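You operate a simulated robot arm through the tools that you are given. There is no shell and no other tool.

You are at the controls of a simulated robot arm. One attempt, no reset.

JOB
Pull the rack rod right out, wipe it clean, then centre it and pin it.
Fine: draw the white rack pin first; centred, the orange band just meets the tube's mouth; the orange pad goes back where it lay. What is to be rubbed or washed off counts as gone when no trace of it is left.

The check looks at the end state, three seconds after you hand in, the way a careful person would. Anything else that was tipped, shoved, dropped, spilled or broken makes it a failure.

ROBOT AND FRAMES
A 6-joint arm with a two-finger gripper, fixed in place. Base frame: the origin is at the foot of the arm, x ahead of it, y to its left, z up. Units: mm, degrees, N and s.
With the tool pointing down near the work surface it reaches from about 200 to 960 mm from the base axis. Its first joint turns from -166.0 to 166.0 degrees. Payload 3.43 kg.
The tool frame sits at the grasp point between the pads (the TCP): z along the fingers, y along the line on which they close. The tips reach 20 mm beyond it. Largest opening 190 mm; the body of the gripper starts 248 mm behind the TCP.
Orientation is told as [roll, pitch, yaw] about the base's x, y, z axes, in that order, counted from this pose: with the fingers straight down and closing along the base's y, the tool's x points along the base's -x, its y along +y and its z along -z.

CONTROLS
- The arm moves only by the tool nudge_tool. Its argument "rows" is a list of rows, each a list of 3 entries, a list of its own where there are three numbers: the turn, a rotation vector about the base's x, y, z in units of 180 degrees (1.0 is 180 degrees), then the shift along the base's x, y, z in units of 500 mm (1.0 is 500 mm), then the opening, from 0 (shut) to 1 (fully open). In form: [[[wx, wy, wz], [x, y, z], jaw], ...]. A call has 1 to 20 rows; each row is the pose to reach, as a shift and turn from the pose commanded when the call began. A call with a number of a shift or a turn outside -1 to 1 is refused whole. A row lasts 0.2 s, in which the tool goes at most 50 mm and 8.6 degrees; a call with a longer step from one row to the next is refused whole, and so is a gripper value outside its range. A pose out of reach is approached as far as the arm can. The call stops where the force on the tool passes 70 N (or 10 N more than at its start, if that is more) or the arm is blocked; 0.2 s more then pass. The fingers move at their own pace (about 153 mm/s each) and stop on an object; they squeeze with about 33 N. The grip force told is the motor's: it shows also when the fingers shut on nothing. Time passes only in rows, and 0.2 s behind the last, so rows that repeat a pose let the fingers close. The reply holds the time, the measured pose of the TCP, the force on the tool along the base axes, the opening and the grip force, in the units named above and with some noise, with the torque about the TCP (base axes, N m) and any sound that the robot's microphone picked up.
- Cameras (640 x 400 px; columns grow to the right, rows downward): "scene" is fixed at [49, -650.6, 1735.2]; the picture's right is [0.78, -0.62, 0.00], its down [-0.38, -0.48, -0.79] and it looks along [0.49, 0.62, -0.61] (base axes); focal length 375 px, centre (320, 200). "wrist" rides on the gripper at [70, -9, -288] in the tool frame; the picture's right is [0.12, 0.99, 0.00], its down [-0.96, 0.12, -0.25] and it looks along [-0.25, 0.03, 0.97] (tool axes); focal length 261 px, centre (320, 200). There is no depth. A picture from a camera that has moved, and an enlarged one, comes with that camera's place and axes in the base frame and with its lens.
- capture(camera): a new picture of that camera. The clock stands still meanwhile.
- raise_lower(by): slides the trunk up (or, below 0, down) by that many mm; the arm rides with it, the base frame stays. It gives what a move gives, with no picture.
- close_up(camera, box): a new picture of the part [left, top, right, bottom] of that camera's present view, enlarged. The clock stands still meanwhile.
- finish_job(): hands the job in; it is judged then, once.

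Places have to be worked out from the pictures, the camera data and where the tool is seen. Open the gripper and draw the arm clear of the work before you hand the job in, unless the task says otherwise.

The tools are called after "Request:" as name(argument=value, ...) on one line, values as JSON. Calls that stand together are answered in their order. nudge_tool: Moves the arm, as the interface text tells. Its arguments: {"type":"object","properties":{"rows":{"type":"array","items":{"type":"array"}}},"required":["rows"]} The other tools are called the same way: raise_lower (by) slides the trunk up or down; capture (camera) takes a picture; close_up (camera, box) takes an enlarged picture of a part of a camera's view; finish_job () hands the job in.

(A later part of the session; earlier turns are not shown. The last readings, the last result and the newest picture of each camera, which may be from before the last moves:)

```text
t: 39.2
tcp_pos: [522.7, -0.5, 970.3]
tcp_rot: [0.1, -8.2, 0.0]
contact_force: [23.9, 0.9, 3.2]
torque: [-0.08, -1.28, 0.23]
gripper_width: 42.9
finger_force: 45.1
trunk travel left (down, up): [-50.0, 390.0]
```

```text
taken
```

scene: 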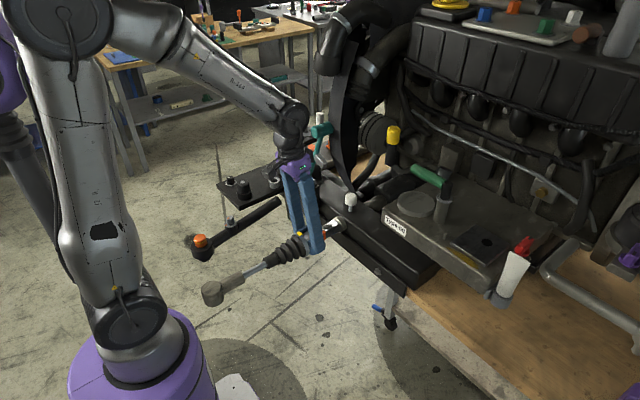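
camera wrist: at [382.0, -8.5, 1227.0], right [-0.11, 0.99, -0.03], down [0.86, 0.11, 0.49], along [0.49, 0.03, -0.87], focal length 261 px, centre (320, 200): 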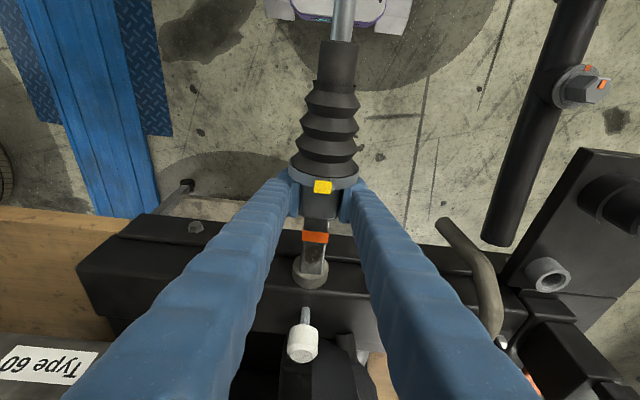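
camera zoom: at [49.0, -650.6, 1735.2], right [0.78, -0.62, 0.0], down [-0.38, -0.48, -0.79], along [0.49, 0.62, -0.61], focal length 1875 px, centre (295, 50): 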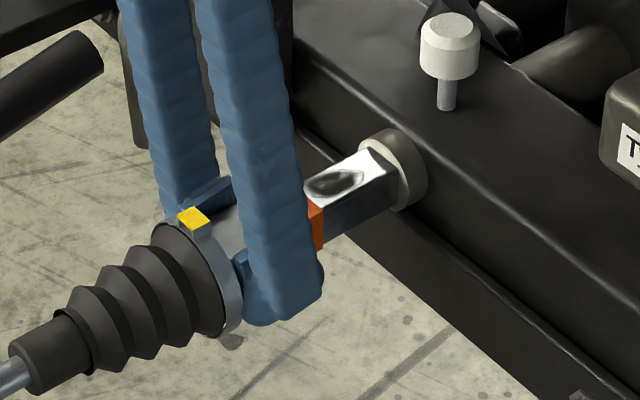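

It moved 10.6 mm more (≈67 mm total) and Fx shows 24 N. I tug once more a few mm to see whether this is the hard stop.

Request:
nudge_tool(rows=[[[0, 0, 0], [-0.003, 0, 0], 0.1], [[0, 0, 0], [-0.006, 0, 0], 0.1], [[0, 0, 0], [-0.008, 0, 0], 0.1], [[0, 0, 0], [-0.008, 0, 0], 0.1]])

Request:
close_up(camera="scene", box=[280, 190, 370, 270])

Request:
close_up(camera="wrist", box=[270, 130, 370, 290])

```text
t: 40.2
tcp_pos: [522.5, 0.3, 968.9]
tcp_rot: [0.1, -8.4, -0.1]
contact_force: [43.7, -4.3, 12.2]
torque: [-0.28, 0.02, 0.53]
gripper_width: 43.1
finger_force: 45.1
trunk travel left (down, up): [-50.0, 390.0]
```

```text
5.00 times, centred on (325, 230) of scene
camera zoom: at [49.0, -650.6, 1735.2], right [0.78, -0.62, 0.0], down [-0.38, -0.48, -0.79], along [0.49, 0.62, -0.61], focal length 1875 px, centre (295, 50)
```

zoom: 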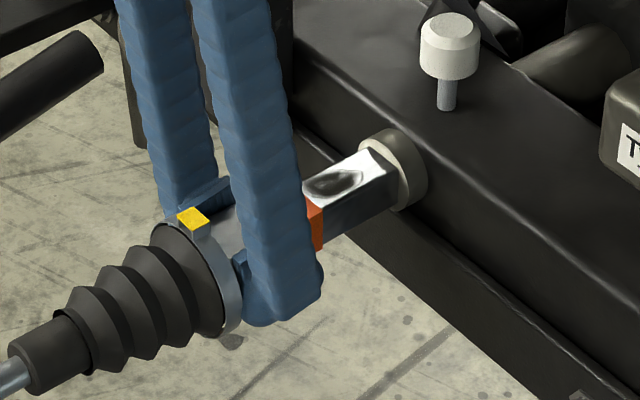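

```text
2.50 times, centred on (320, 210) of wrist
camera zoom: at [410.2, -8.4, 1243.3], right [-0.12, 0.99, -0.02], down [0.91, 0.11, 0.39], along [0.39, 0.03, -0.92], focal length 652 px, centre (320, 175)
```

zoom: 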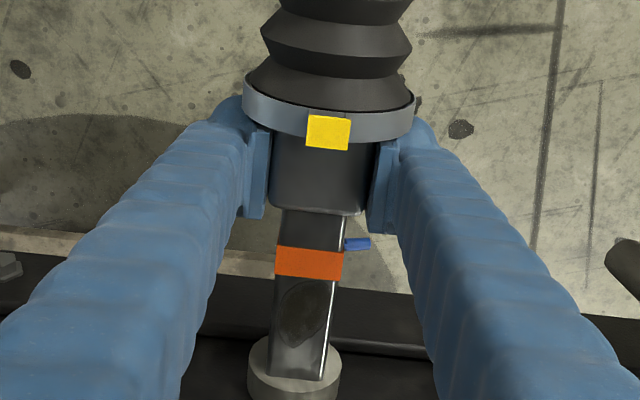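

The force is at block height this time, but my fingers are again close to the flange. To decide, I grip the narrower bar just ahead of the block (x ≈ 553) and tug.

Request:
nudge_tool(rows=[[[0, 0, 0], [0.008, 0, 0], 0.15], [[0, 0, 0], [0.01, 0, 0], 0.32], [[0, 0, 0], [0.03, 0, 0], 0.32], [[0, 0, 0], [0.05, 0, 0], 0.32], [[0, 0, 0], [0.066, 0, 0], 0.32], [[0, 0, 0], [0.066, 0, 0], 0.15], [[0, 0, 0], [0.066, 0, 0], 0.08], [[0, 0, 0], [0.066, 0, 0], 0.08], [[0, 0, 0], [0.066, 0, 0], 0.08]])

Request:
close_up(camera="wrist", box=[270, 130, 370, 290])

Request:
close_up(camera="scene", box=[270, 100, 370, 270])

```text
t: 42.2
tcp_pos: [548.2, -0.8, 968.7]
tcp_rot: [0.0, -8.1, -0.1]
contact_force: [-3.0, 6.0, -9.4]
torque: [0.04, 0.28, -0.09]
gripper_width: 43.3
finger_force: 45.1
trunk travel left (down, up): [-50.0, 390.0]
```

```text
2.50 times, centred on (320, 210) of wrist
camera zoom: at [438.1, -8.5, 1243.6], right [-0.12, 0.99, -0.02], down [0.92, 0.11, 0.38], along [0.38, 0.03, -0.93], focal length 652 px, centre (320, 175)
```

zoom: 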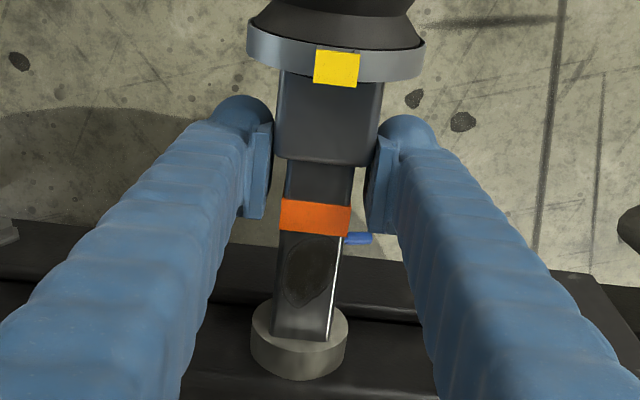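

```text
2.35 times, centred on (320, 185) of scene
camera zoom: at [49.0, -650.6, 1735.2], right [0.78, -0.62, 0.0], down [-0.38, -0.48, -0.79], along [0.49, 0.62, -0.61], focal length 882 px, centre (320, 235)
```

zoom: 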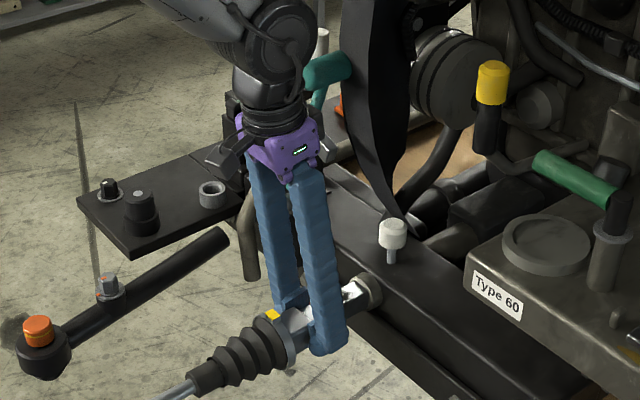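

I'm still holding the block's very front, now with ~30 mm of clearance to the flange, so a tug here is decisive.

Request:
nudge_tool(rows=[[[0, 0, 0], [-0.004, 0, 0], 0.08], [[0, 0, 0], [-0.008, 0, 0], 0.08], [[0, 0, 0], [-0.012, 0, 0], 0.08], [[0, 0, 0], [-0.012, 0, 0], 0.08]])

Request:
close_up(camera="wrist", box=[270, 130, 370, 290])

```text
t: 43.2
tcp_pos: [543.8, -0.6, 969.8]
tcp_rot: [0.2, -8.1, -0.1]
contact_force: [2.5, 6.2, 0.7]
torque: [0.06, -0.31, -0.11]
gripper_width: 42.8
finger_force: 44.9
trunk travel left (down, up): [-50.0, 390.0]
```

```text
2.50 times, centred on (320, 210) of wrist
camera zoom: at [432.6, -8.4, 1243.4], right [-0.12, 0.99, -0.02], down [0.92, 0.11, 0.38], along [0.38, 0.03, -0.92], focal length 652 px, centre (320, 175)
```

zoom: 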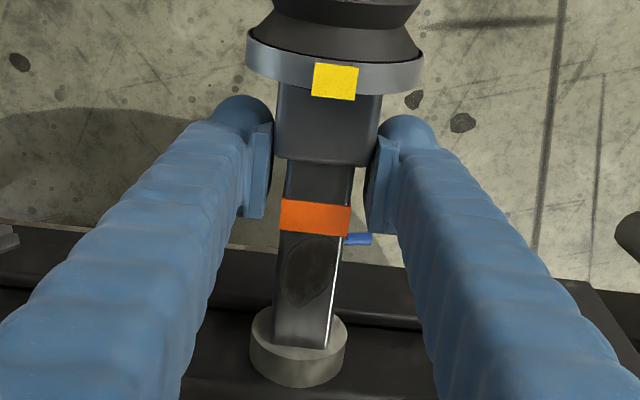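

The rod follows freely, so there's more travel. I pull on another 22 mm.

Request:
nudge_tool(rows=[[[0, 0, 0], [-0.006, 0, 0], 0.08], [[0, 0, 0], [-0.014, 0, 0], 0.08], [[0, 0, 0], [-0.022, 0, 0], 0.08], [[0, 0, 0], [-0.03, 0, 0], 0.08], [[0, 0, 0], [-0.038, 0, 0], 0.08], [[0, 0, 0], [-0.044, 0, 0], 0.08], [[0, 0, 0], [-0.044, 0, 0], 0.08]])

Request:
close_up(camera="wrist", box=[270, 130, 370, 290])

Request:
close_up(camera="scene", box=[280, 190, 370, 270])

```text
t: 44.8
tcp_pos: [526.3, -0.1, 969.6]
tcp_rot: [0.1, -8.3, -0.1]
contact_force: [36.3, -5.1, -6.9]
torque: [-0.06, -0.29, 0.1]
gripper_width: 42.8
finger_force: 45.1
trunk travel left (down, up): [-50.0, 390.0]
```

```text
2.50 times, centred on (320, 210) of wrist
camera zoom: at [415.1, -8.4, 1243.1], right [-0.12, 0.99, -0.02], down [0.92, 0.11, 0.38], along [0.38, 0.03, -0.92], focal length 652 px, centre (320, 175)
```

zoom: 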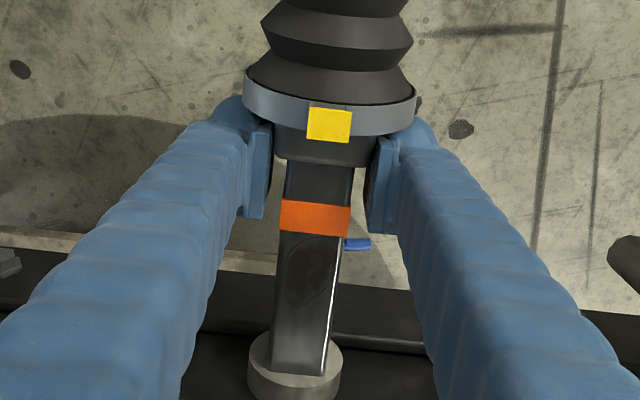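

```text
5.00 times, centred on (325, 230) of scene
camera zoom: at [49.0, -650.6, 1735.2], right [0.78, -0.62, 0.0], down [-0.38, -0.48, -0.79], along [0.49, 0.62, -0.61], focal length 1875 px, centre (295, 50)
```

zoom: 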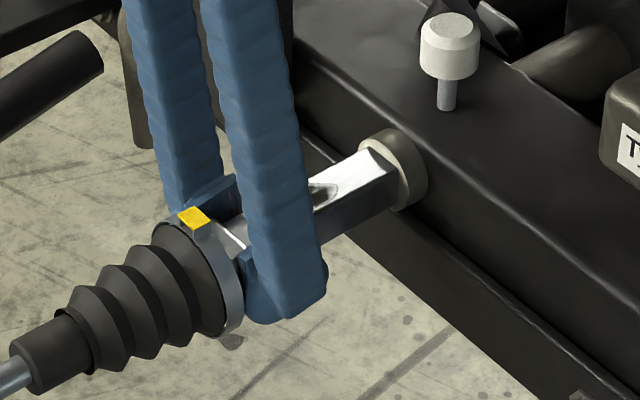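

About 89 mm out now, with the smear and ~55 mm of clean bar exposed; my fingers are at the flange again. I grip the bar itself ahead of the block once more to see if it has reached its stop.

Request:
nudge_tool(rows=[[[0, 0, 0], [0.006, 0, 0], 0.15], [[0, 0, 0], [0.012, 0, 0], 0.32], [[0, 0, 0], [0.03, 0, 0], 0.32], [[0, 0, 0], [0.046, 0, 0], 0.32], [[0, 0, 0], [0.046, 0, 0], 0.15], [[0, 0, 0], [0.046, 0, 0], 0.08], [[0, 0, 0], [0.046, 0, 0], 0.08], [[0, 0, 0], [0.046, 0, 0], 0.08]])

Request:
close_up(camera="wrist", box=[270, 130, 370, 290])

```text
t: 46.6
tcp_pos: [544.4, 0.3, 968.4]
tcp_rot: [0.1, -8.0, -0.1]
contact_force: [-2.1, 3.8, -5.3]
torque: [0.01, 0.39, 0.12]
gripper_width: 29.0
finger_force: 44.7
trunk travel left (down, up): [-50.0, 390.0]
```

```text
2.50 times, centred on (320, 210) of wrist
camera zoom: at [433.3, -8.5, 1242.2], right [-0.12, 0.99, -0.02], down [0.92, 0.11, 0.38], along [0.38, 0.03, -0.93], focal length 652 px, centre (320, 175)
```

zoom: 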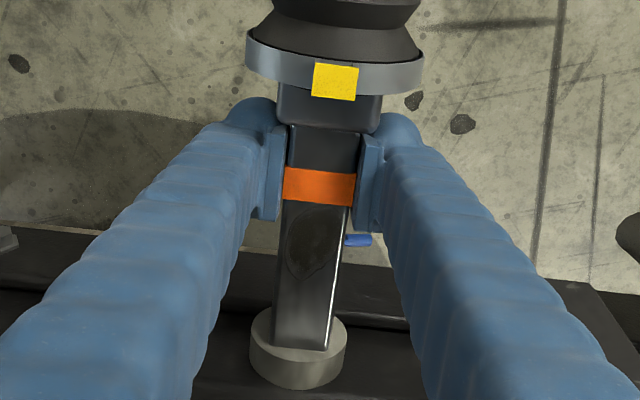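

Now I hold the bar at the orange band (29 mm). I tug back.

Request:
nudge_tool(rows=[[[0, 0, 0], [-0.006, 0, 0], 0.08], [[0, 0, 0], [-0.012, 0, 0], 0.08], [[0, 0, 0], [-0.018, 0, 0], 0.08], [[0, 0, 0], [-0.024, 0, 0], 0.08], [[0, 0, 0], [-0.024, 0, 0], 0.08]])

Request:
close_up(camera="wrist", box=[270, 130, 370, 290])

```text
t: 47.8
tcp_pos: [540.6, 0.6, 969.0]
tcp_rot: [0.1, -8.6, -0.1]
contact_force: [58.9, -1.6, -10.0]
torque: [-0.06, 0.2, 0.04]
gripper_width: 29.2
finger_force: 45.0
trunk travel left (down, up): [-50.0, 390.0]
```

```text
2.50 times, centred on (320, 210) of wrist
camera zoom: at [427.5, -8.4, 1242.2], right [-0.12, 0.99, -0.02], down [0.91, 0.11, 0.39], along [0.39, 0.03, -0.92], focal length 652 px, centre (320, 175)
```

zoom: 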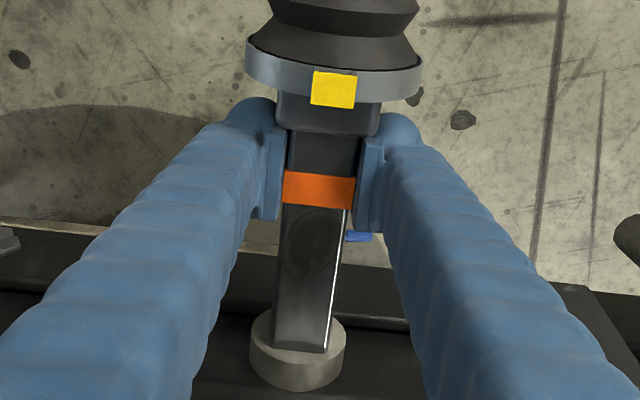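

59 N with no movement: this is the hard stop, the rod is right out (about 90 mm). I release the strain, open and rise clear to inspect the rod's faces.

Request:
nudge_tool(rows=[[[0, 0, 0], [0.006, 0, 0], 0.08], [[0, 0, 0], [0.006, 0, 0], 0.3], [[0, 0, 0], [0.006, 0, 0], 0.42], [[0, 0, 0], [-0.02, 0, 0.06], 0.42], [[0, 0, 0], [-0.06, 0, 0.14], 0.42], [[0, 0, 0], [-0.08, 0, 0.22], 0.6], [[0, 0, 0], [-0.08, 0, 0.22], 0.6]])

Request:
capture(camera="wrist")

Request:
close_up(camera="scene", box=[295, 200, 365, 260])

Request:
close_up(camera="wrist", box=[280, 130, 370, 290])

```text
t: 49.4
tcp_pos: [492.6, 2.6, 1078.8]
tcp_rot: [0.1, -8.2, -0.1]
contact_force: [-0.3, -0.7, 0.3]
torque: [0.02, -0.02, -0.02]
gripper_width: 114.1
finger_force: 0.1
trunk travel left (down, up): [-50.0, 390.0]
```

```text
taken
camera wrist: at [382.7, -6.8, 1353.7], right [-0.12, 0.99, -0.02], down [0.92, 0.11, 0.38], along [0.38, 0.03, -0.92], focal length 261 px, centre (320, 200)
```

wrist: 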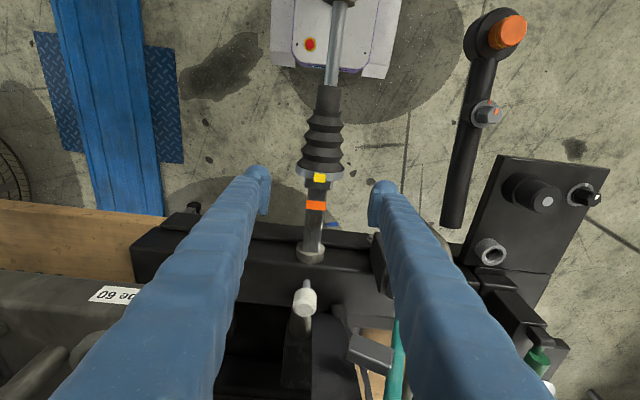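

```text
6.67 times, centred on (330, 230) of scene
camera zoom: at [49.0, -650.6, 1735.2], right [0.78, -0.62, 0.0], down [-0.38, -0.48, -0.79], along [0.49, 0.62, -0.61], focal length 2500 px, centre (253, 0)
```

zoom: 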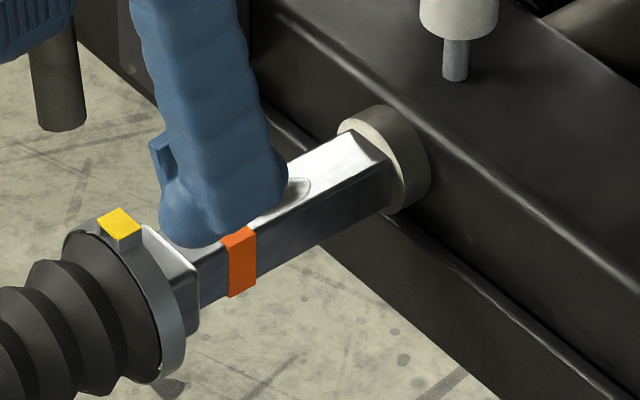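

```text
2.50 times, centred on (325, 210) of wrist
camera zoom: at [382.7, -6.8, 1353.7], right [-0.12, 0.99, -0.02], down [0.92, 0.11, 0.38], along [0.38, 0.03, -0.92], focal length 652 px, centre (308, 175)
```

zoom: 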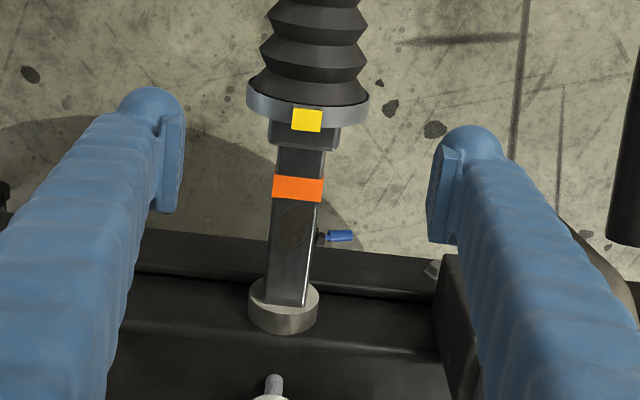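

The grime is confined to the bar's top face, about x 560–594. Now I fetch the pad: first up and across to the left at a safe height.

Request:
nudge_tool(rows=[[[0, 0, 0], [-0.03, 0, 0.08], 0.6], [[0, 0, 0], [-0.06, 0, 0.16], 0.6], [[0, 0, 0], [-0.08, 0, 0.24], 0.6], [[0, 0, 0], [-0.08, 0, 0.33], 0.6], [[0, 0, 0], [-0.08, 0.04, 0.41], 0.8], [[0, 0, 0], [-0.08, 0.12, 0.44], 1.0], [[0, 0, 0], [-0.08, 0.21, 0.44], 1.0], [[0, 0, 0], [-0.08, 0.3, 0.44], 1.0], [[0, 0, 0], [-0.08, 0.39, 0.44], 1.0], [[0, 0, 0], [-0.06, 0.48, 0.44], 1.0], [[0, 0, 0], [-0.02, 0.56, 0.44], 1.0], [[0, 0, 0], [0.04, 0.63, 0.44], 1.0], [[0, 0, 0], [0.12, 0.67, 0.44], 1.0], [[0, 0, 0], [0.2, 0.69, 0.44], 1.0], [[0, 0, 0], [0.28, 0.7, 0.42], 1.0], [[0, 0, 0], [0.36, 0.7, 0.4], 1.0], [[0, 0, 0], [0.44, 0.7, 0.38], 1.0], [[0, 0, 0], [0.44, 0.7, 0.38], 1.0]])

Request:
raise_lower(by=100)

Request:
capture(camera="wrist")

Request:
capture(camera="scene")

```text
t: 53.2
tcp_pos: [713.0, 350.4, 1267.6]
tcp_rot: [0.2, -8.1, 0.0]
contact_force: [-0.2, -0.5, 0.3]
torque: [0.01, 0.06, -0.01]
gripper_width: 190.4
finger_force: 0.1
trunk travel left (down, up): [-50.0, 390.0]
```

```text
t: 54.5
tcp_pos: [711.8, 350.0, 1368.3]
tcp_rot: [0.1, -8.0, -0.1]
contact_force: [0.3, -0.7, 0.2]
torque: [-0.04, 0.0, 0.02]
gripper_width: 189.8
finger_force: 0.1
trunk travel left (down, up): [-150.0, 290.0]
```

```text
taken
camera wrist: at [602.5, 342.7, 1642.1], right [-0.12, 0.99, -0.02], down [0.92, 0.11, 0.38], along [0.38, 0.03, -0.93], focal length 261 px, centre (320, 200)
```

wrist: 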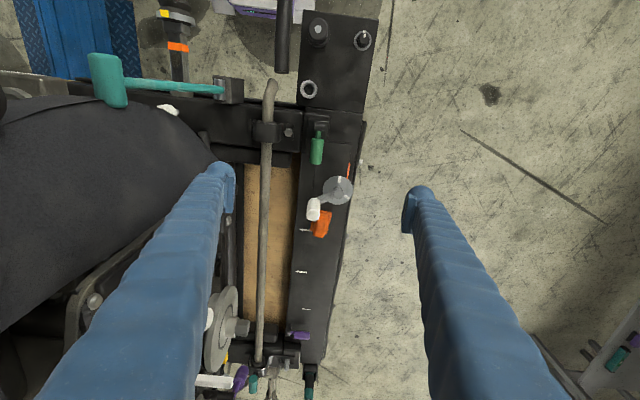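

```text
taken
```

scene: 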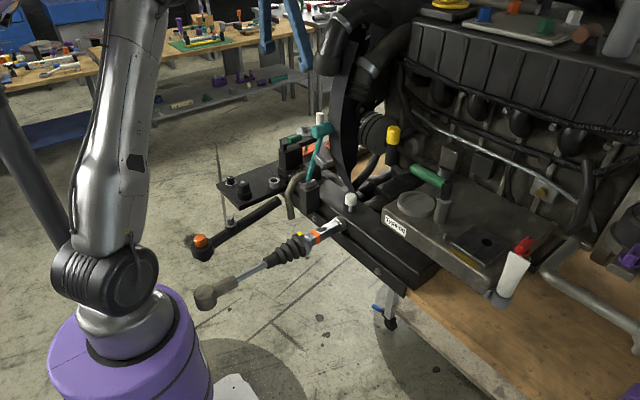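

The pad is partly hidden by the crank handle from here. I raise the trunk a further 150 mm for reach and then move forward and down with −18° lean over the rail.

Request:
raise_lower(by=150)

Request:
nudge_tool(rows=[[[0, -0.028, 0], [0.02, 0.01, -0.06], 1.0], [[0, -0.0555, 0], [0.05, 0.02, -0.14], 1.0], [[0, -0.0555, 0], [0.08, 0.03, -0.22], 1.0], [[0, -0.0555, 0], [0.12, 0.04, -0.3], 1.0], [[0, -0.0555, 0], [0.17, 0.05, -0.38], 1.0], [[0, -0.0555, 0], [0.23, 0.05, -0.45], 1.0], [[0, -0.0555, 0], [0.29, 0.05, -0.51], 1.0], [[0, -0.0555, 0], [0.34, 0.05, -0.55], 1.0], [[0, -0.0555, 0], [0.34, 0.05, -0.55], 1.0]])

Request:
capture(camera="wrist")

Request:
capture(camera="scene")

```text
t: 56.4
tcp_pos: [674.3, 302.9, 1451.4]
tcp_rot: [-3.6, -0.3, -0.6]
contact_force: [0.7, 0.6, 0.2]
torque: [-0.01, 0.01, 0.0]
gripper_width: 190.0
finger_force: 0.0
trunk travel left (down, up): [-299.0, 141.0]
stopped: the arm was blocked; the commanded pose is now the measured one
```

```text
t: 58.4
tcp_pos: [849.0, 355.7, 1167.9]
tcp_rot: [-4.1, -10.6, -0.1]
contact_force: [-0.5, -0.3, 0.5]
torque: [0.0, -0.03, -0.01]
gripper_width: 189.9
finger_force: 0.0
trunk travel left (down, up): [-299.0, 141.0]
```

```text
taken
camera wrist: at [726.6, 368.5, 1438.0], right [-0.1, 0.99, -0.09], down [0.9, 0.13, 0.41], along [0.42, -0.04, -0.91], focal length 261 px, centre (320, 200)
```

wrist: 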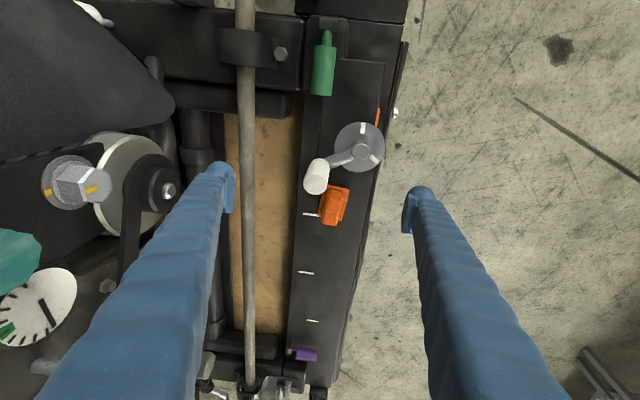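

```text
taken
```

scene: 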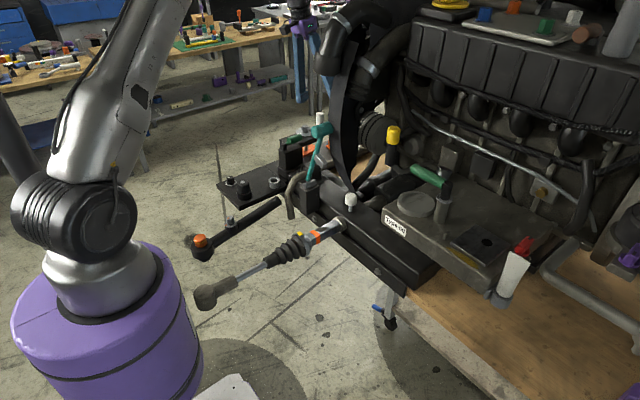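

The trunk rise ended with the arm slightly displaced (roll −4°), but nothing was touched. I zoom on the pad and handle now to pin down their geometry.

Request:
close_up(camera="wrist", box=[290, 110, 390, 250])

Request:
close_up(camera="wrist", box=[300, 145, 360, 235])

```text
2.86 times, centred on (340, 180) of wrist
camera zoom: at [726.6, 368.5, 1438.0], right [-0.1, 0.99, -0.09], down [0.9, 0.13, 0.41], along [0.42, -0.04, -0.91], focal length 745 px, centre (263, 257)
```

zoom: 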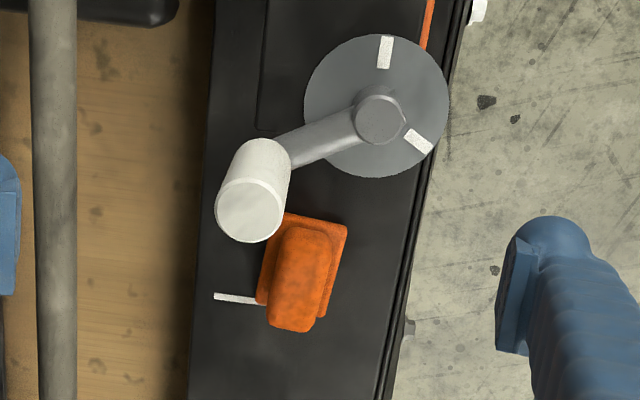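

```text
4.44 times, centred on (330, 190) of wrist
camera zoom: at [726.6, 368.5, 1438.0], right [-0.1, 0.99, -0.09], down [0.9, 0.13, 0.41], along [0.42, -0.04, -0.91], focal length 1158 px, centre (276, 244)
```

zoom: 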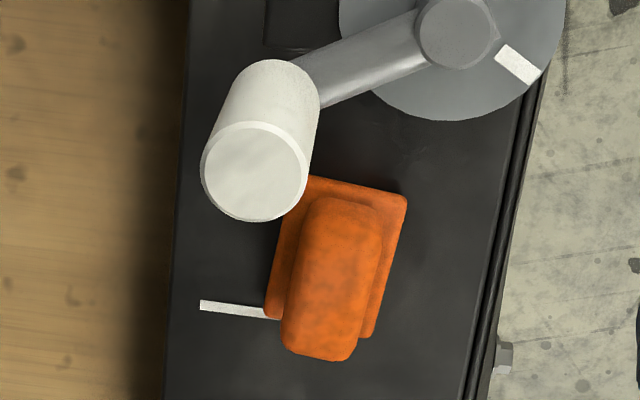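

From two views the pad's plate spans about x 917–982, y 346–402 (top z ≈ 960), with a grip ridge 32 mm wide centred near (952, 374), top z ≈ 992; the crank handle stands at (845, 348) up to 1140. I move to a point above the pad with a −16° lean.

Request:
nudge_tool(rows=[[[0.0114, -0.015, 0], [0.03, 0.01, 0.01], 1.0], [[0.0228, -0.03, 0], [0.1, 0.025, 0.01], 1.0], [[0.0228, -0.03, 0], [0.16, 0.037, 0.01], 1.0], [[0.0228, -0.03, 0], [0.2, 0.037, 0.0], 1.0], [[0.0228, -0.03, 0], [0.2, 0.037, 0.0], 0.6], [[0.0228, -0.03, 0], [0.2, 0.037, 0.0], 0.6]])

Request:
capture(camera="wrist")

```text
t: 59.8
tcp_pos: [949.2, 374.2, 1168.8]
tcp_rot: [0.2, -15.8, -1.1]
contact_force: [0.2, 1.3, -0.5]
torque: [-0.02, -0.03, -0.02]
gripper_width: 113.9
finger_force: 0.0
trunk travel left (down, up): [-299.0, 141.0]
```

```text
taken
camera wrist: at [803.4, 366.7, 1426.1], right [-0.1, 0.99, -0.03], down [0.86, 0.1, 0.5], along [0.5, 0.02, -0.86], focal length 261 px, centre (320, 200)
```

wrist: 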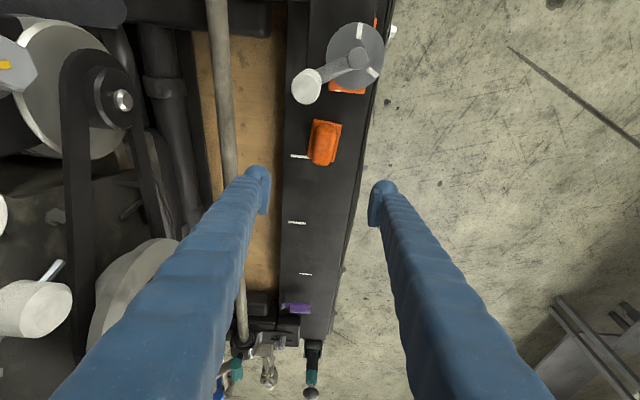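

Over the pad now. I zoom in to refine its position and orientation and save a baseline of where it lies.

Request:
close_up(camera="wrist", box=[280, 60, 380, 200])

Request:
close_up(camera="wrist", box=[285, 105, 350, 175])

```text
2.86 times, centred on (330, 130) of wrist
camera zoom: at [803.4, 366.7, 1426.1], right [-0.1, 0.99, -0.03], down [0.86, 0.1, 0.5], along [0.5, 0.02, -0.86], focal length 745 px, centre (291, 400)
```

zoom: 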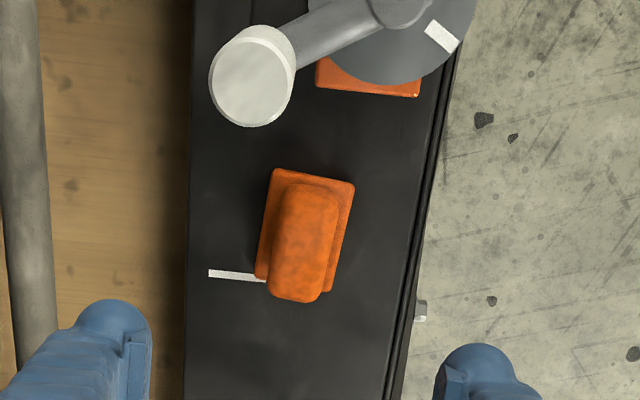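

```text
5.71 times, centred on (318, 140) of wrist
camera zoom: at [803.4, 366.7, 1426.1], right [-0.1, 0.99, -0.03], down [0.86, 0.1, 0.5], along [0.5, 0.02, -0.86], focal length 1489 px, centre (334, 543)
```

zoom: 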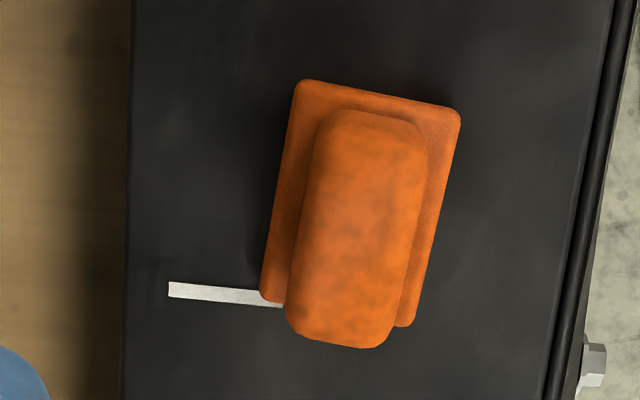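

The plate is 71 × 50 mm, centred at (949.5, 372.6), turned about −5°. I align the yaw, narrow the jaw and descend part-way.

Request:
nudge_tool(rows=[[[0, 0, -0.0217], [0.001, -0.003, -0.04], 0.36], [[0, 0, -0.0217], [0.001, -0.003, -0.12], 0.36], [[0, 0, -0.0217], [0.001, -0.003, -0.2], 0.36], [[0, 0, -0.0217], [0.001, -0.003, -0.26], 0.36], [[0, 0, -0.0217], [0.001, -0.003, -0.26], 0.36]])

Request:
capture(camera="wrist")

Request:
close_up(camera="wrist", box=[260, 50, 390, 210])

Request:
capture(camera="scene")

```text
t: 61.0
tcp_pos: [952.3, 370.6, 1041.6]
tcp_rot: [0.4, -15.9, -4.9]
contact_force: [0.9, -0.8, -0.6]
torque: [0.03, 0.03, -0.01]
gripper_width: 68.6
finger_force: 0.1
trunk travel left (down, up): [-299.0, 141.0]
```

```text
taken
camera wrist: at [805.2, 374.1, 1298.6], right [-0.03, 1.0, -0.03], down [0.86, 0.04, 0.5], along [0.5, -0.01, -0.86], focal length 261 px, centre (320, 200)
```

wrist: 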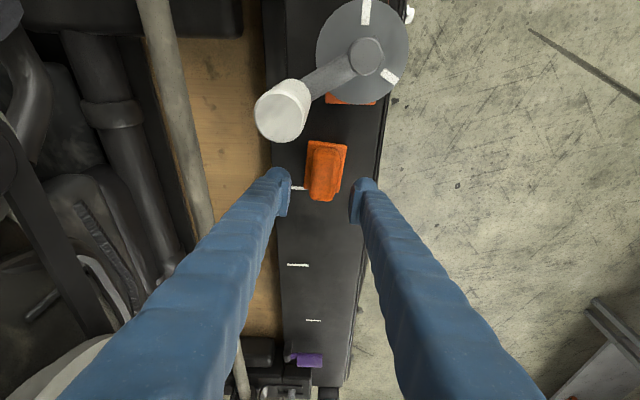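

```text
2.50 times, centred on (325, 130) of wrist
camera zoom: at [805.2, 374.1, 1298.6], right [-0.03, 1.0, -0.03], down [0.86, 0.04, 0.5], along [0.5, -0.01, -0.86], focal length 652 px, centre (308, 375)
```

zoom: 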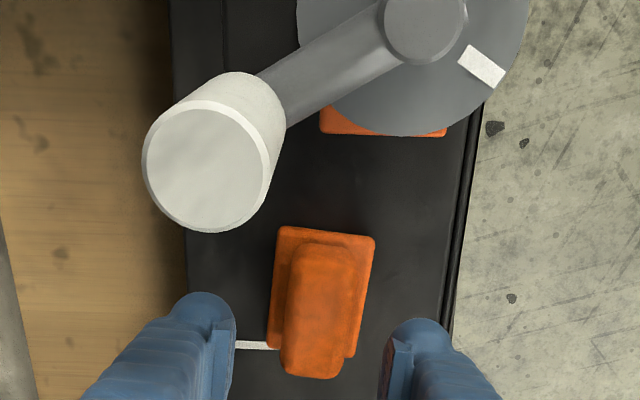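

```text
taken
```

scene: 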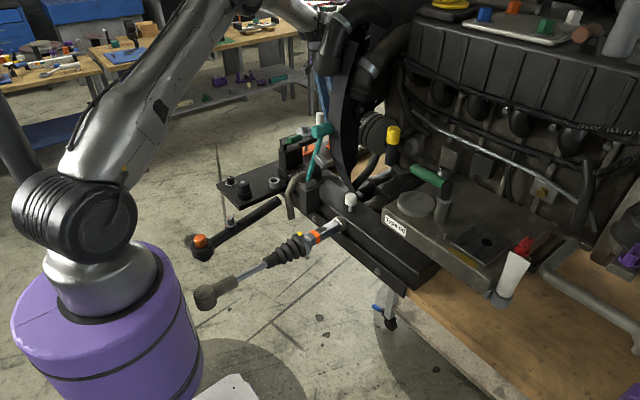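

The grip ridge sits about 4 mm to +y of the fingers' mid-plane. I correct y and yaw, and go down to z ≈ 988.

Request:
nudge_tool(rows=[[[0, 0, -0.006], [-0.004, 0.009, 0], 0.36], [[0, 0, -0.006], [-0.006, 0.009, -0.04], 0.36], [[0, 0, -0.006], [-0.006, 0.009, -0.08], 0.36], [[0, 0, -0.006], [-0.006, 0.009, -0.08], 0.36]])

Request:
close_up(camera="wrist", box=[240, 30, 400, 230])

```text
t: 62.0
tcp_pos: [948.5, 373.4, 999.6]
tcp_rot: [0.3, -16.0, -6.2]
contact_force: [-0.1, -1.0, -0.2]
torque: [-0.02, -0.04, 0.01]
gripper_width: 68.4
finger_force: 0.1
trunk travel left (down, up): [-299.0, 141.0]
```

```text
2.00 times, centred on (320, 130) of wrist
camera zoom: at [800.8, 380.1, 1256.8], right [-0.01, 1.0, -0.03], down [0.86, 0.02, 0.5], along [0.5, -0.02, -0.86], focal length 521 px, centre (320, 340)
```

zoom: 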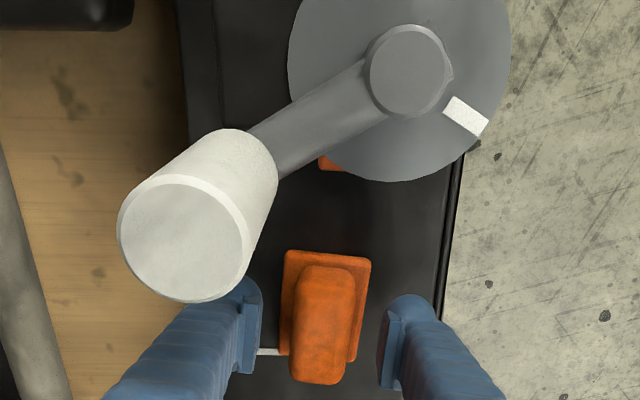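

Nearly centred. Last 11 mm down and +1.5 mm in y, then close on the ridge.

Request:
nudge_tool(rows=[[[0, 0, 0], [0, 0.003, -0.012], 0.36], [[0, 0, 0], [0, 0.003, -0.022], 0.36], [[0, 0, 0], [0, 0.003, -0.022], 0.36]])

Request:
close_up(camera="wrist", box=[240, 30, 400, 230])

```text
t: 62.8
tcp_pos: [948.4, 376.2, 989.8]
tcp_rot: [0.4, -15.9, -6.1]
contact_force: [-0.5, 0.4, -0.4]
torque: [-0.02, -0.02, -0.01]
gripper_width: 68.3
finger_force: 0.0
trunk travel left (down, up): [-299.0, 141.0]
```

```text
2.00 times, centred on (320, 130) of wrist
camera zoom: at [800.8, 381.9, 1246.4], right [-0.01, 1.0, -0.03], down [0.86, 0.02, 0.5], along [0.5, -0.02, -0.86], focal length 521 px, centre (320, 340)
```

zoom: 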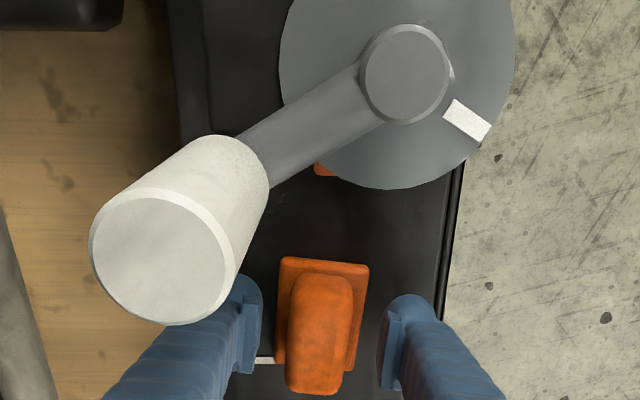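

Clear of the crank and centred; I close on the ridge.

Request:
nudge_tool(rows=[[[0, 0, 0], [0, 0, 0], 0.25], [[0, 0, 0], [0, 0, 0], 0.12], [[0, 0, 0], [0, 0, 0], 0.08], [[0, 0, 0], [0, 0, 0], 0.08]])

Request:
close_up(camera="wrist", box=[240, 30, 400, 230])

```text
t: 63.8
tcp_pos: [948.3, 375.9, 992.2]
tcp_rot: [0.3, -16.1, -6.1]
contact_force: [5.3, 0.7, 25.4]
torque: [-0.03, 0.55, 0.03]
gripper_width: 32.3
finger_force: 32.9
trunk travel left (down, up): [-299.0, 141.0]
```

```text
2.00 times, centred on (320, 130) of wrist
camera zoom: at [800.1, 381.6, 1249.3], right [-0.01, 1.0, -0.03], down [0.86, 0.02, 0.51], along [0.51, -0.02, -0.86], focal length 521 px, centre (320, 340)
```

zoom: 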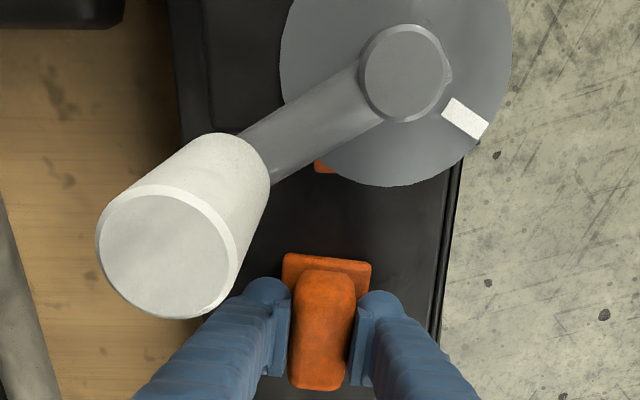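

The pad is held (32 mm, fingertips resting on its plate). I lift straight up to z ≈ 1250.

Request:
nudge_tool(rows=[[[0, 0, 0], [0, 0, 0.01], 0.08], [[0, 0, 0], [0, 0, 0.04], 0.08], [[0, 0, 0], [0, 0, 0.1], 0.08], [[0, 0, 0], [0, 0, 0.18], 0.08], [[0, 0, 0], [0, 0, 0.27], 0.08], [[0, 0, 0], [0, 0, 0.36], 0.08], [[0, 0, 0], [0, 0, 0.45], 0.08], [[0, 0, 0], [0, 0, 0.52], 0.08], [[0, 0, 0], [0, 0, 0.52], 0.08]])

Request:
capture(camera="wrist")

```text
t: 65.8
tcp_pos: [947.6, 376.8, 1248.2]
tcp_rot: [0.1, -15.8, -6.0]
contact_force: [0.5, 0.3, 0.1]
torque: [-0.02, 0.03, 0.02]
gripper_width: 32.5
finger_force: 32.5
trunk travel left (down, up): [-299.0, 141.0]
```

```text
taken
camera wrist: at [801.5, 383.7, 1504.5], right [-0.01, 1.0, -0.03], down [0.86, 0.02, 0.5], along [0.5, -0.02, -0.86], focal length 261 px, centre (320, 200)
```

wrist: 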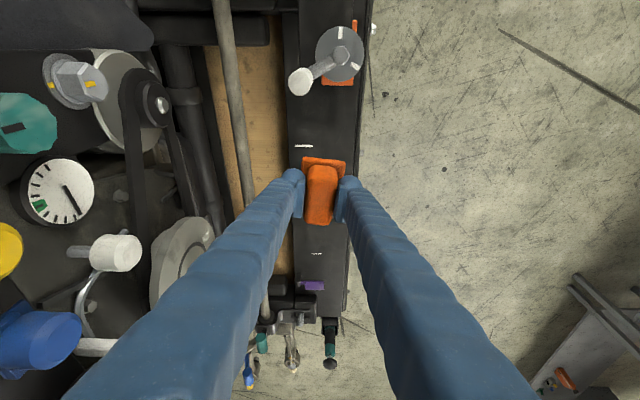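

Pad held level. I back out in −x at this height, then swing across in front of the rod.

Request:
nudge_tool(rows=[[[0, 0, 0], [-0.08, 0, 0], 0.08], [[0, 0, 0], [-0.17, 0, 0], 0.08], [[0, 0, 0], [-0.26, 0, 0], 0.08], [[0, 0, 0], [-0.35, 0, 0], 0.08], [[0, 0, 0], [-0.44, 0, 0], 0.08], [[0, 0, 0], [-0.53, 0, 0], 0.08], [[0, 0, 0], [-0.62, 0, 0], 0.08], [[0, 0, 0], [-0.71, 0, 0], 0.08], [[0, 0, 0], [-0.8, 0, 0], 0.08], [[0, 0, 0], [-0.88, -0.03, 0], 0.08], [[0, 0, 0], [-0.94, -0.09, 0], 0.08], [[0, 0, 0], [-0.96, -0.18, 0], 0.08], [[0, 0, 0], [-0.96, -0.27, 0], 0.08], [[0, 0, 0], [-0.96, -0.36, 0], 0.08], [[0, 0, 0], [-0.96, -0.36, 0], 0.08]])

Request:
capture(camera="scene")

```text
t: 69.0
tcp_pos: [464.2, 196.0, 1250.3]
tcp_rot: [0.3, -15.9, -5.9]
contact_force: [-0.2, -0.8, -0.5]
torque: [0.12, 0.05, 0.05]
gripper_width: 32.2
finger_force: 33.2
trunk travel left (down, up): [-299.0, 141.0]
```

```text
taken
```

scene: 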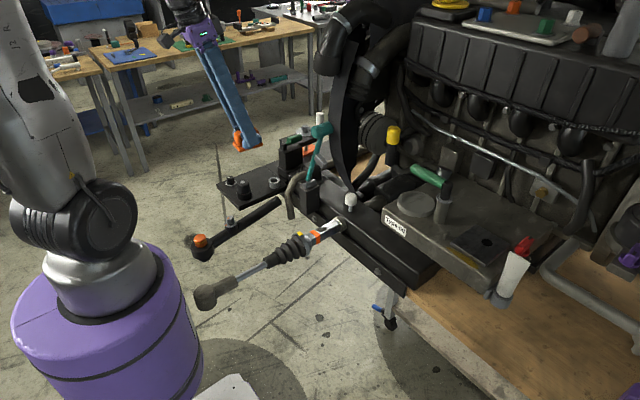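

Now I swing to y ≈ 0 while turning the tool +96° about z, so that the gripper leans toward −y, away from the teal lever.

Request:
nudge_tool(rows=[[[0, 0, 0.044], [0, -0.04, 0], 0.08], [[0, 0, 0.088], [0, -0.08, 0], 0.08], [[0, 0, 0.132], [0, -0.12, 0], 0.08], [[0, 0, 0.176], [0, -0.16, 0], 0.08], [[0, 0, 0.22], [0, -0.2, 0], 0.08], [[0, 0, 0.264], [0, -0.24, 0], 0.08], [[0, 0, 0.308], [0, -0.28, 0], 0.08], [[0, 0, 0.352], [0, -0.32, 0], 0.08], [[0, 0, 0.396], [0, -0.36, 0], 0.08], [[0, 0, 0.44], [0, -0.38, 0], 0.08], [[0, 0, 0.484], [0, -0.39, 0], 0.08], [[0, 0, 0.528], [0, -0.39, 0], 0.08], [[0, 0, 0.528], [0, -0.39, 0], 0.08]])

Request:
capture(camera="scene")

Request:
capture(camera="wrist")

```text
t: 71.8
tcp_pos: [465.7, 2.5, 1250.2]
tcp_rot: [0.4, -15.9, 89.1]
contact_force: [0.8, -0.8, -1.3]
torque: [0.01, 0.01, 0.02]
gripper_width: 32.6
finger_force: 32.9
trunk travel left (down, up): [-299.0, 141.0]
```

```text
taken
```

scene: 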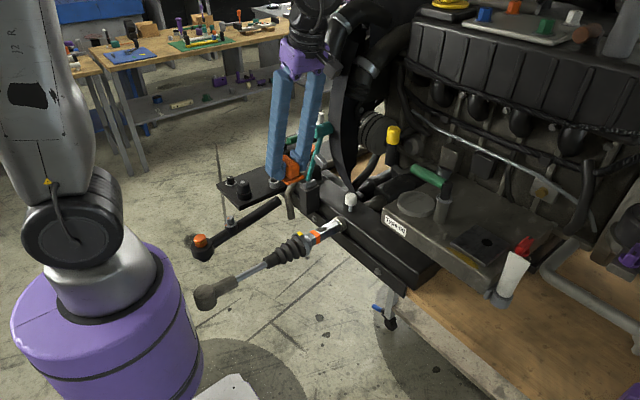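

```text
taken
camera wrist: at [472.7, -144.7, 1507.0], right [-0.99, -0.1, -0.03], down [-0.1, 0.86, 0.5], along [-0.03, 0.5, -0.86], focal length 261 px, centre (320, 200)
```

wrist: 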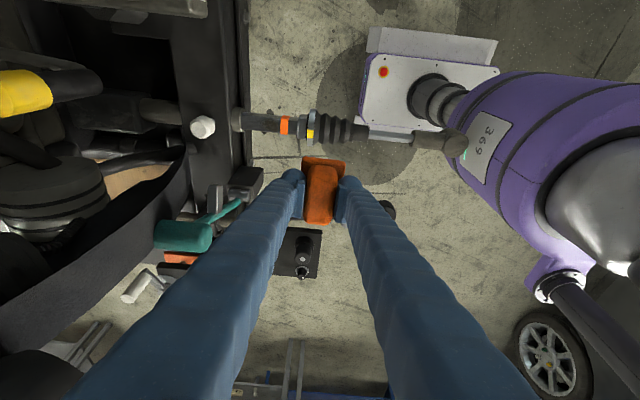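

The tool is turned. From this vantage I zoom on the rod to refine the smear's position before bringing the pad down.

Request:
close_up(camera="wrist", box=[180, 80, 340, 180])

Request:
close_up(camera="wrist", box=[225, 95, 325, 155])

Request:
close_up(camera="scene", box=[295, 200, 365, 260])

```text
4.00 times, centred on (260, 130) of wrist
camera zoom: at [472.7, -144.7, 1507.0], right [-0.99, -0.1, -0.03], down [-0.1, 0.86, 0.5], along [-0.03, 0.5, -0.86], focal length 1043 px, centre (560, 480)
```

zoom: 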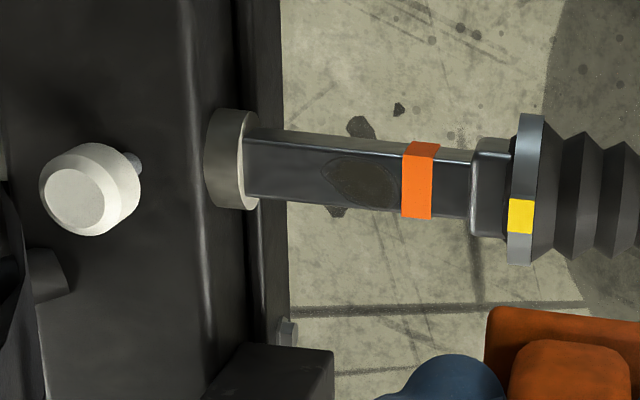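

```text
6.40 times, centred on (275, 125) of wrist
camera zoom: at [472.7, -144.7, 1507.0], right [-0.99, -0.1, -0.03], down [-0.1, 0.86, 0.5], along [-0.03, 0.5, -0.86], focal length 1668 px, centre (608, 680)
```

zoom: 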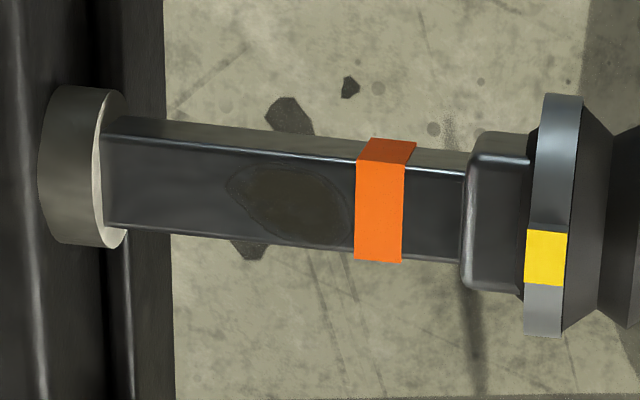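

```text
6.67 times, centred on (330, 230) of scene
camera zoom: at [49.0, -650.6, 1735.2], right [0.78, -0.62, 0.0], down [-0.38, -0.48, -0.79], along [0.49, 0.62, -0.61], focal length 2500 px, centre (253, 0)
```

zoom: 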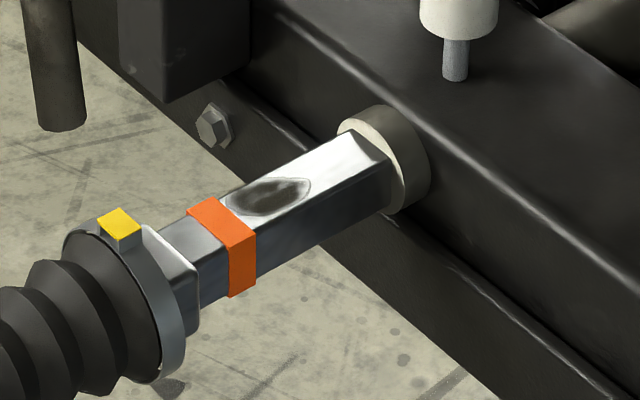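

The smear spans x ≈ 557–596 on the top face between the band (edge at 556) and the mouth (633). I go down in front at x 465, then forward at z ≈ 1085 to above the smear.

Request:
nudge_tool(rows=[[[0, 0, 0], [0, 0, -0.08], 0.08], [[0, 0, 0], [0, 0, -0.17], 0.08], [[0, 0, 0], [0, 0, -0.26], 0.08], [[0, 0, 0], [0, 0, -0.33], 0.08], [[0, 0, 0], [0.06, -0.003, -0.33], 0.08], [[0, 0, 0], [0.14, -0.003, -0.33], 0.08], [[0, 0, 0], [0.2, -0.003, -0.33], 0.08], [[0, 0, 0], [0.233, -0.003, -0.33], 0.08], [[0, 0, 0], [0.233, -0.003, -0.33], 0.08]])

Request:
capture(camera="scene")

Request:
capture(camera="wrist")

```text
t: 73.8
tcp_pos: [581.9, -0.9, 1083.7]
tcp_rot: [0.3, -15.9, 89.1]
contact_force: [0.7, 0.0, 0.3]
torque: [0.02, -0.02, 0.01]
gripper_width: 32.3
finger_force: 32.6
trunk travel left (down, up): [-299.0, 141.0]
```

```text
taken
```

scene: 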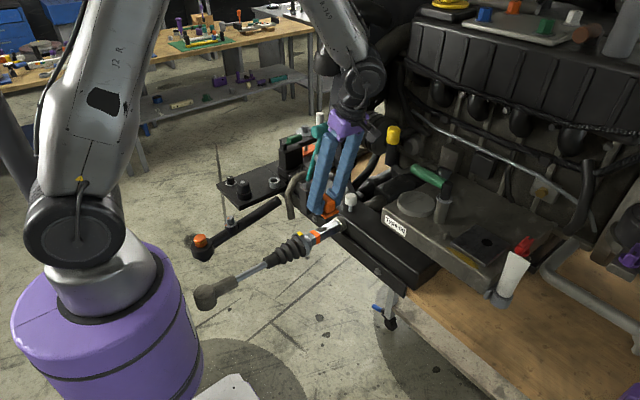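

```text
taken
camera wrist: at [589.0, -146.6, 1340.8], right [-0.99, -0.1, -0.03], down [-0.1, 0.86, 0.5], along [-0.03, 0.5, -0.86], focal length 261 px, centre (320, 200)
```

wrist: 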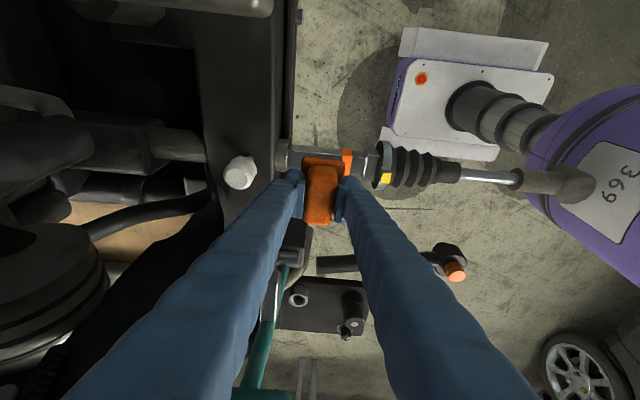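

All clear. I lower to z ≈ 1030, then feel for contact in small steps.

Request:
nudge_tool(rows=[[[0, 0, 0], [0.001, 0.002, -0.06], 0.08], [[0, 0, 0], [0.001, 0.002, -0.107], 0.08], [[0, 0, 0], [0.001, 0.002, -0.107], 0.08]])

Request:
close_up(camera="wrist", box=[230, 100, 410, 230])

Request:
close_up(camera="scene", box=[285, 180, 365, 260])

```text
t: 74.6
tcp_pos: [583.8, 0.3, 1031.4]
tcp_rot: [0.3, -15.8, 89.0]
contact_force: [-0.2, -0.7, -1.2]
torque: [-0.04, -0.03, 0.01]
gripper_width: 32.3
finger_force: 33.5
trunk travel left (down, up): [-299.0, 141.0]
```

```text
3.08 times, centred on (320, 165) of wrist
camera zoom: at [589.5, -145.8, 1288.1], right [-0.99, -0.1, -0.03], down [-0.1, 0.86, 0.5], along [-0.03, 0.5, -0.86], focal length 802 px, centre (320, 308)
```

zoom: 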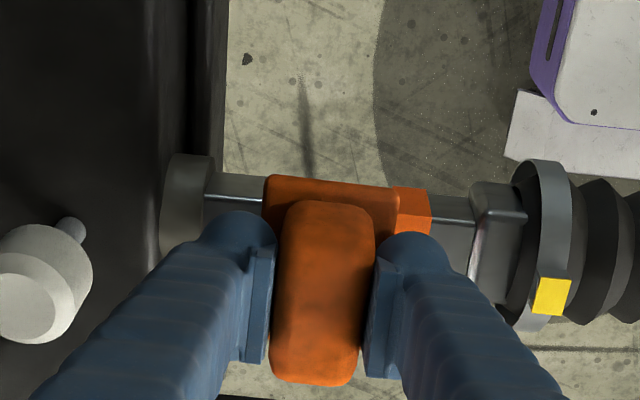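

```text
5.00 times, centred on (325, 220) of scene
camera zoom: at [49.0, -650.6, 1735.2], right [0.78, -0.62, 0.0], down [-0.38, -0.48, -0.79], along [0.49, 0.62, -0.61], focal length 1875 px, centre (295, 100)
```

zoom: 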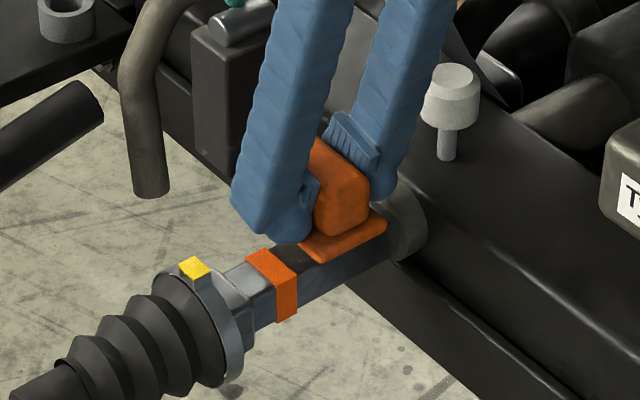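

The pad is just above the bar, its −x edge about at the band. I shift +3 mm in x and lower 8 mm in small steps, reading the force.

Request:
nudge_tool(rows=[[[0, 0, 0], [0.006, 0, 0], 0.08], [[0, 0, 0], [0.006, 0, -0.004], 0.08], [[0, 0, 0], [0.006, 0, -0.008], 0.08], [[0, 0, 0], [0.006, 0, -0.012], 0.08], [[0, 0, 0], [0.006, 0, -0.016], 0.08], [[0, 0, 0], [0.006, 0, -0.016], 0.08]])

```text
t: 76.0
tcp_pos: [586.9, 1.3, 1023.3]
tcp_rot: [0.3, -15.9, 89.0]
contact_force: [-0.2, -1.0, -0.5]
torque: [0.0, 0.02, 0.02]
gripper_width: 32.5
finger_force: 33.2
trunk travel left (down, up): [-299.0, 141.0]
```

No contact yet at z 1023; I lower another 5 mm in 1 mm steps.

Request:
nudge_tool(rows=[[[0, 0, 0], [0, 0, -0.002], 0.08], [[0, 0, 0], [0, 0, -0.004], 0.08], [[0, 0, 0], [0, 0, -0.006], 0.08], [[0, 0, 0], [0, 0, -0.008], 0.08], [[0, 0, 0], [0, 0, -0.008], 0.08]])

```text
t: 77.2
tcp_pos: [583.7, 1.8, 1019.8]
tcp_rot: [0.2, -15.9, 89.0]
contact_force: [0.0, -0.9, -1.1]
torque: [-0.01, -0.01, -0.03]
gripper_width: 32.7
finger_force: 33.1
trunk travel left (down, up): [-299.0, 141.0]
```

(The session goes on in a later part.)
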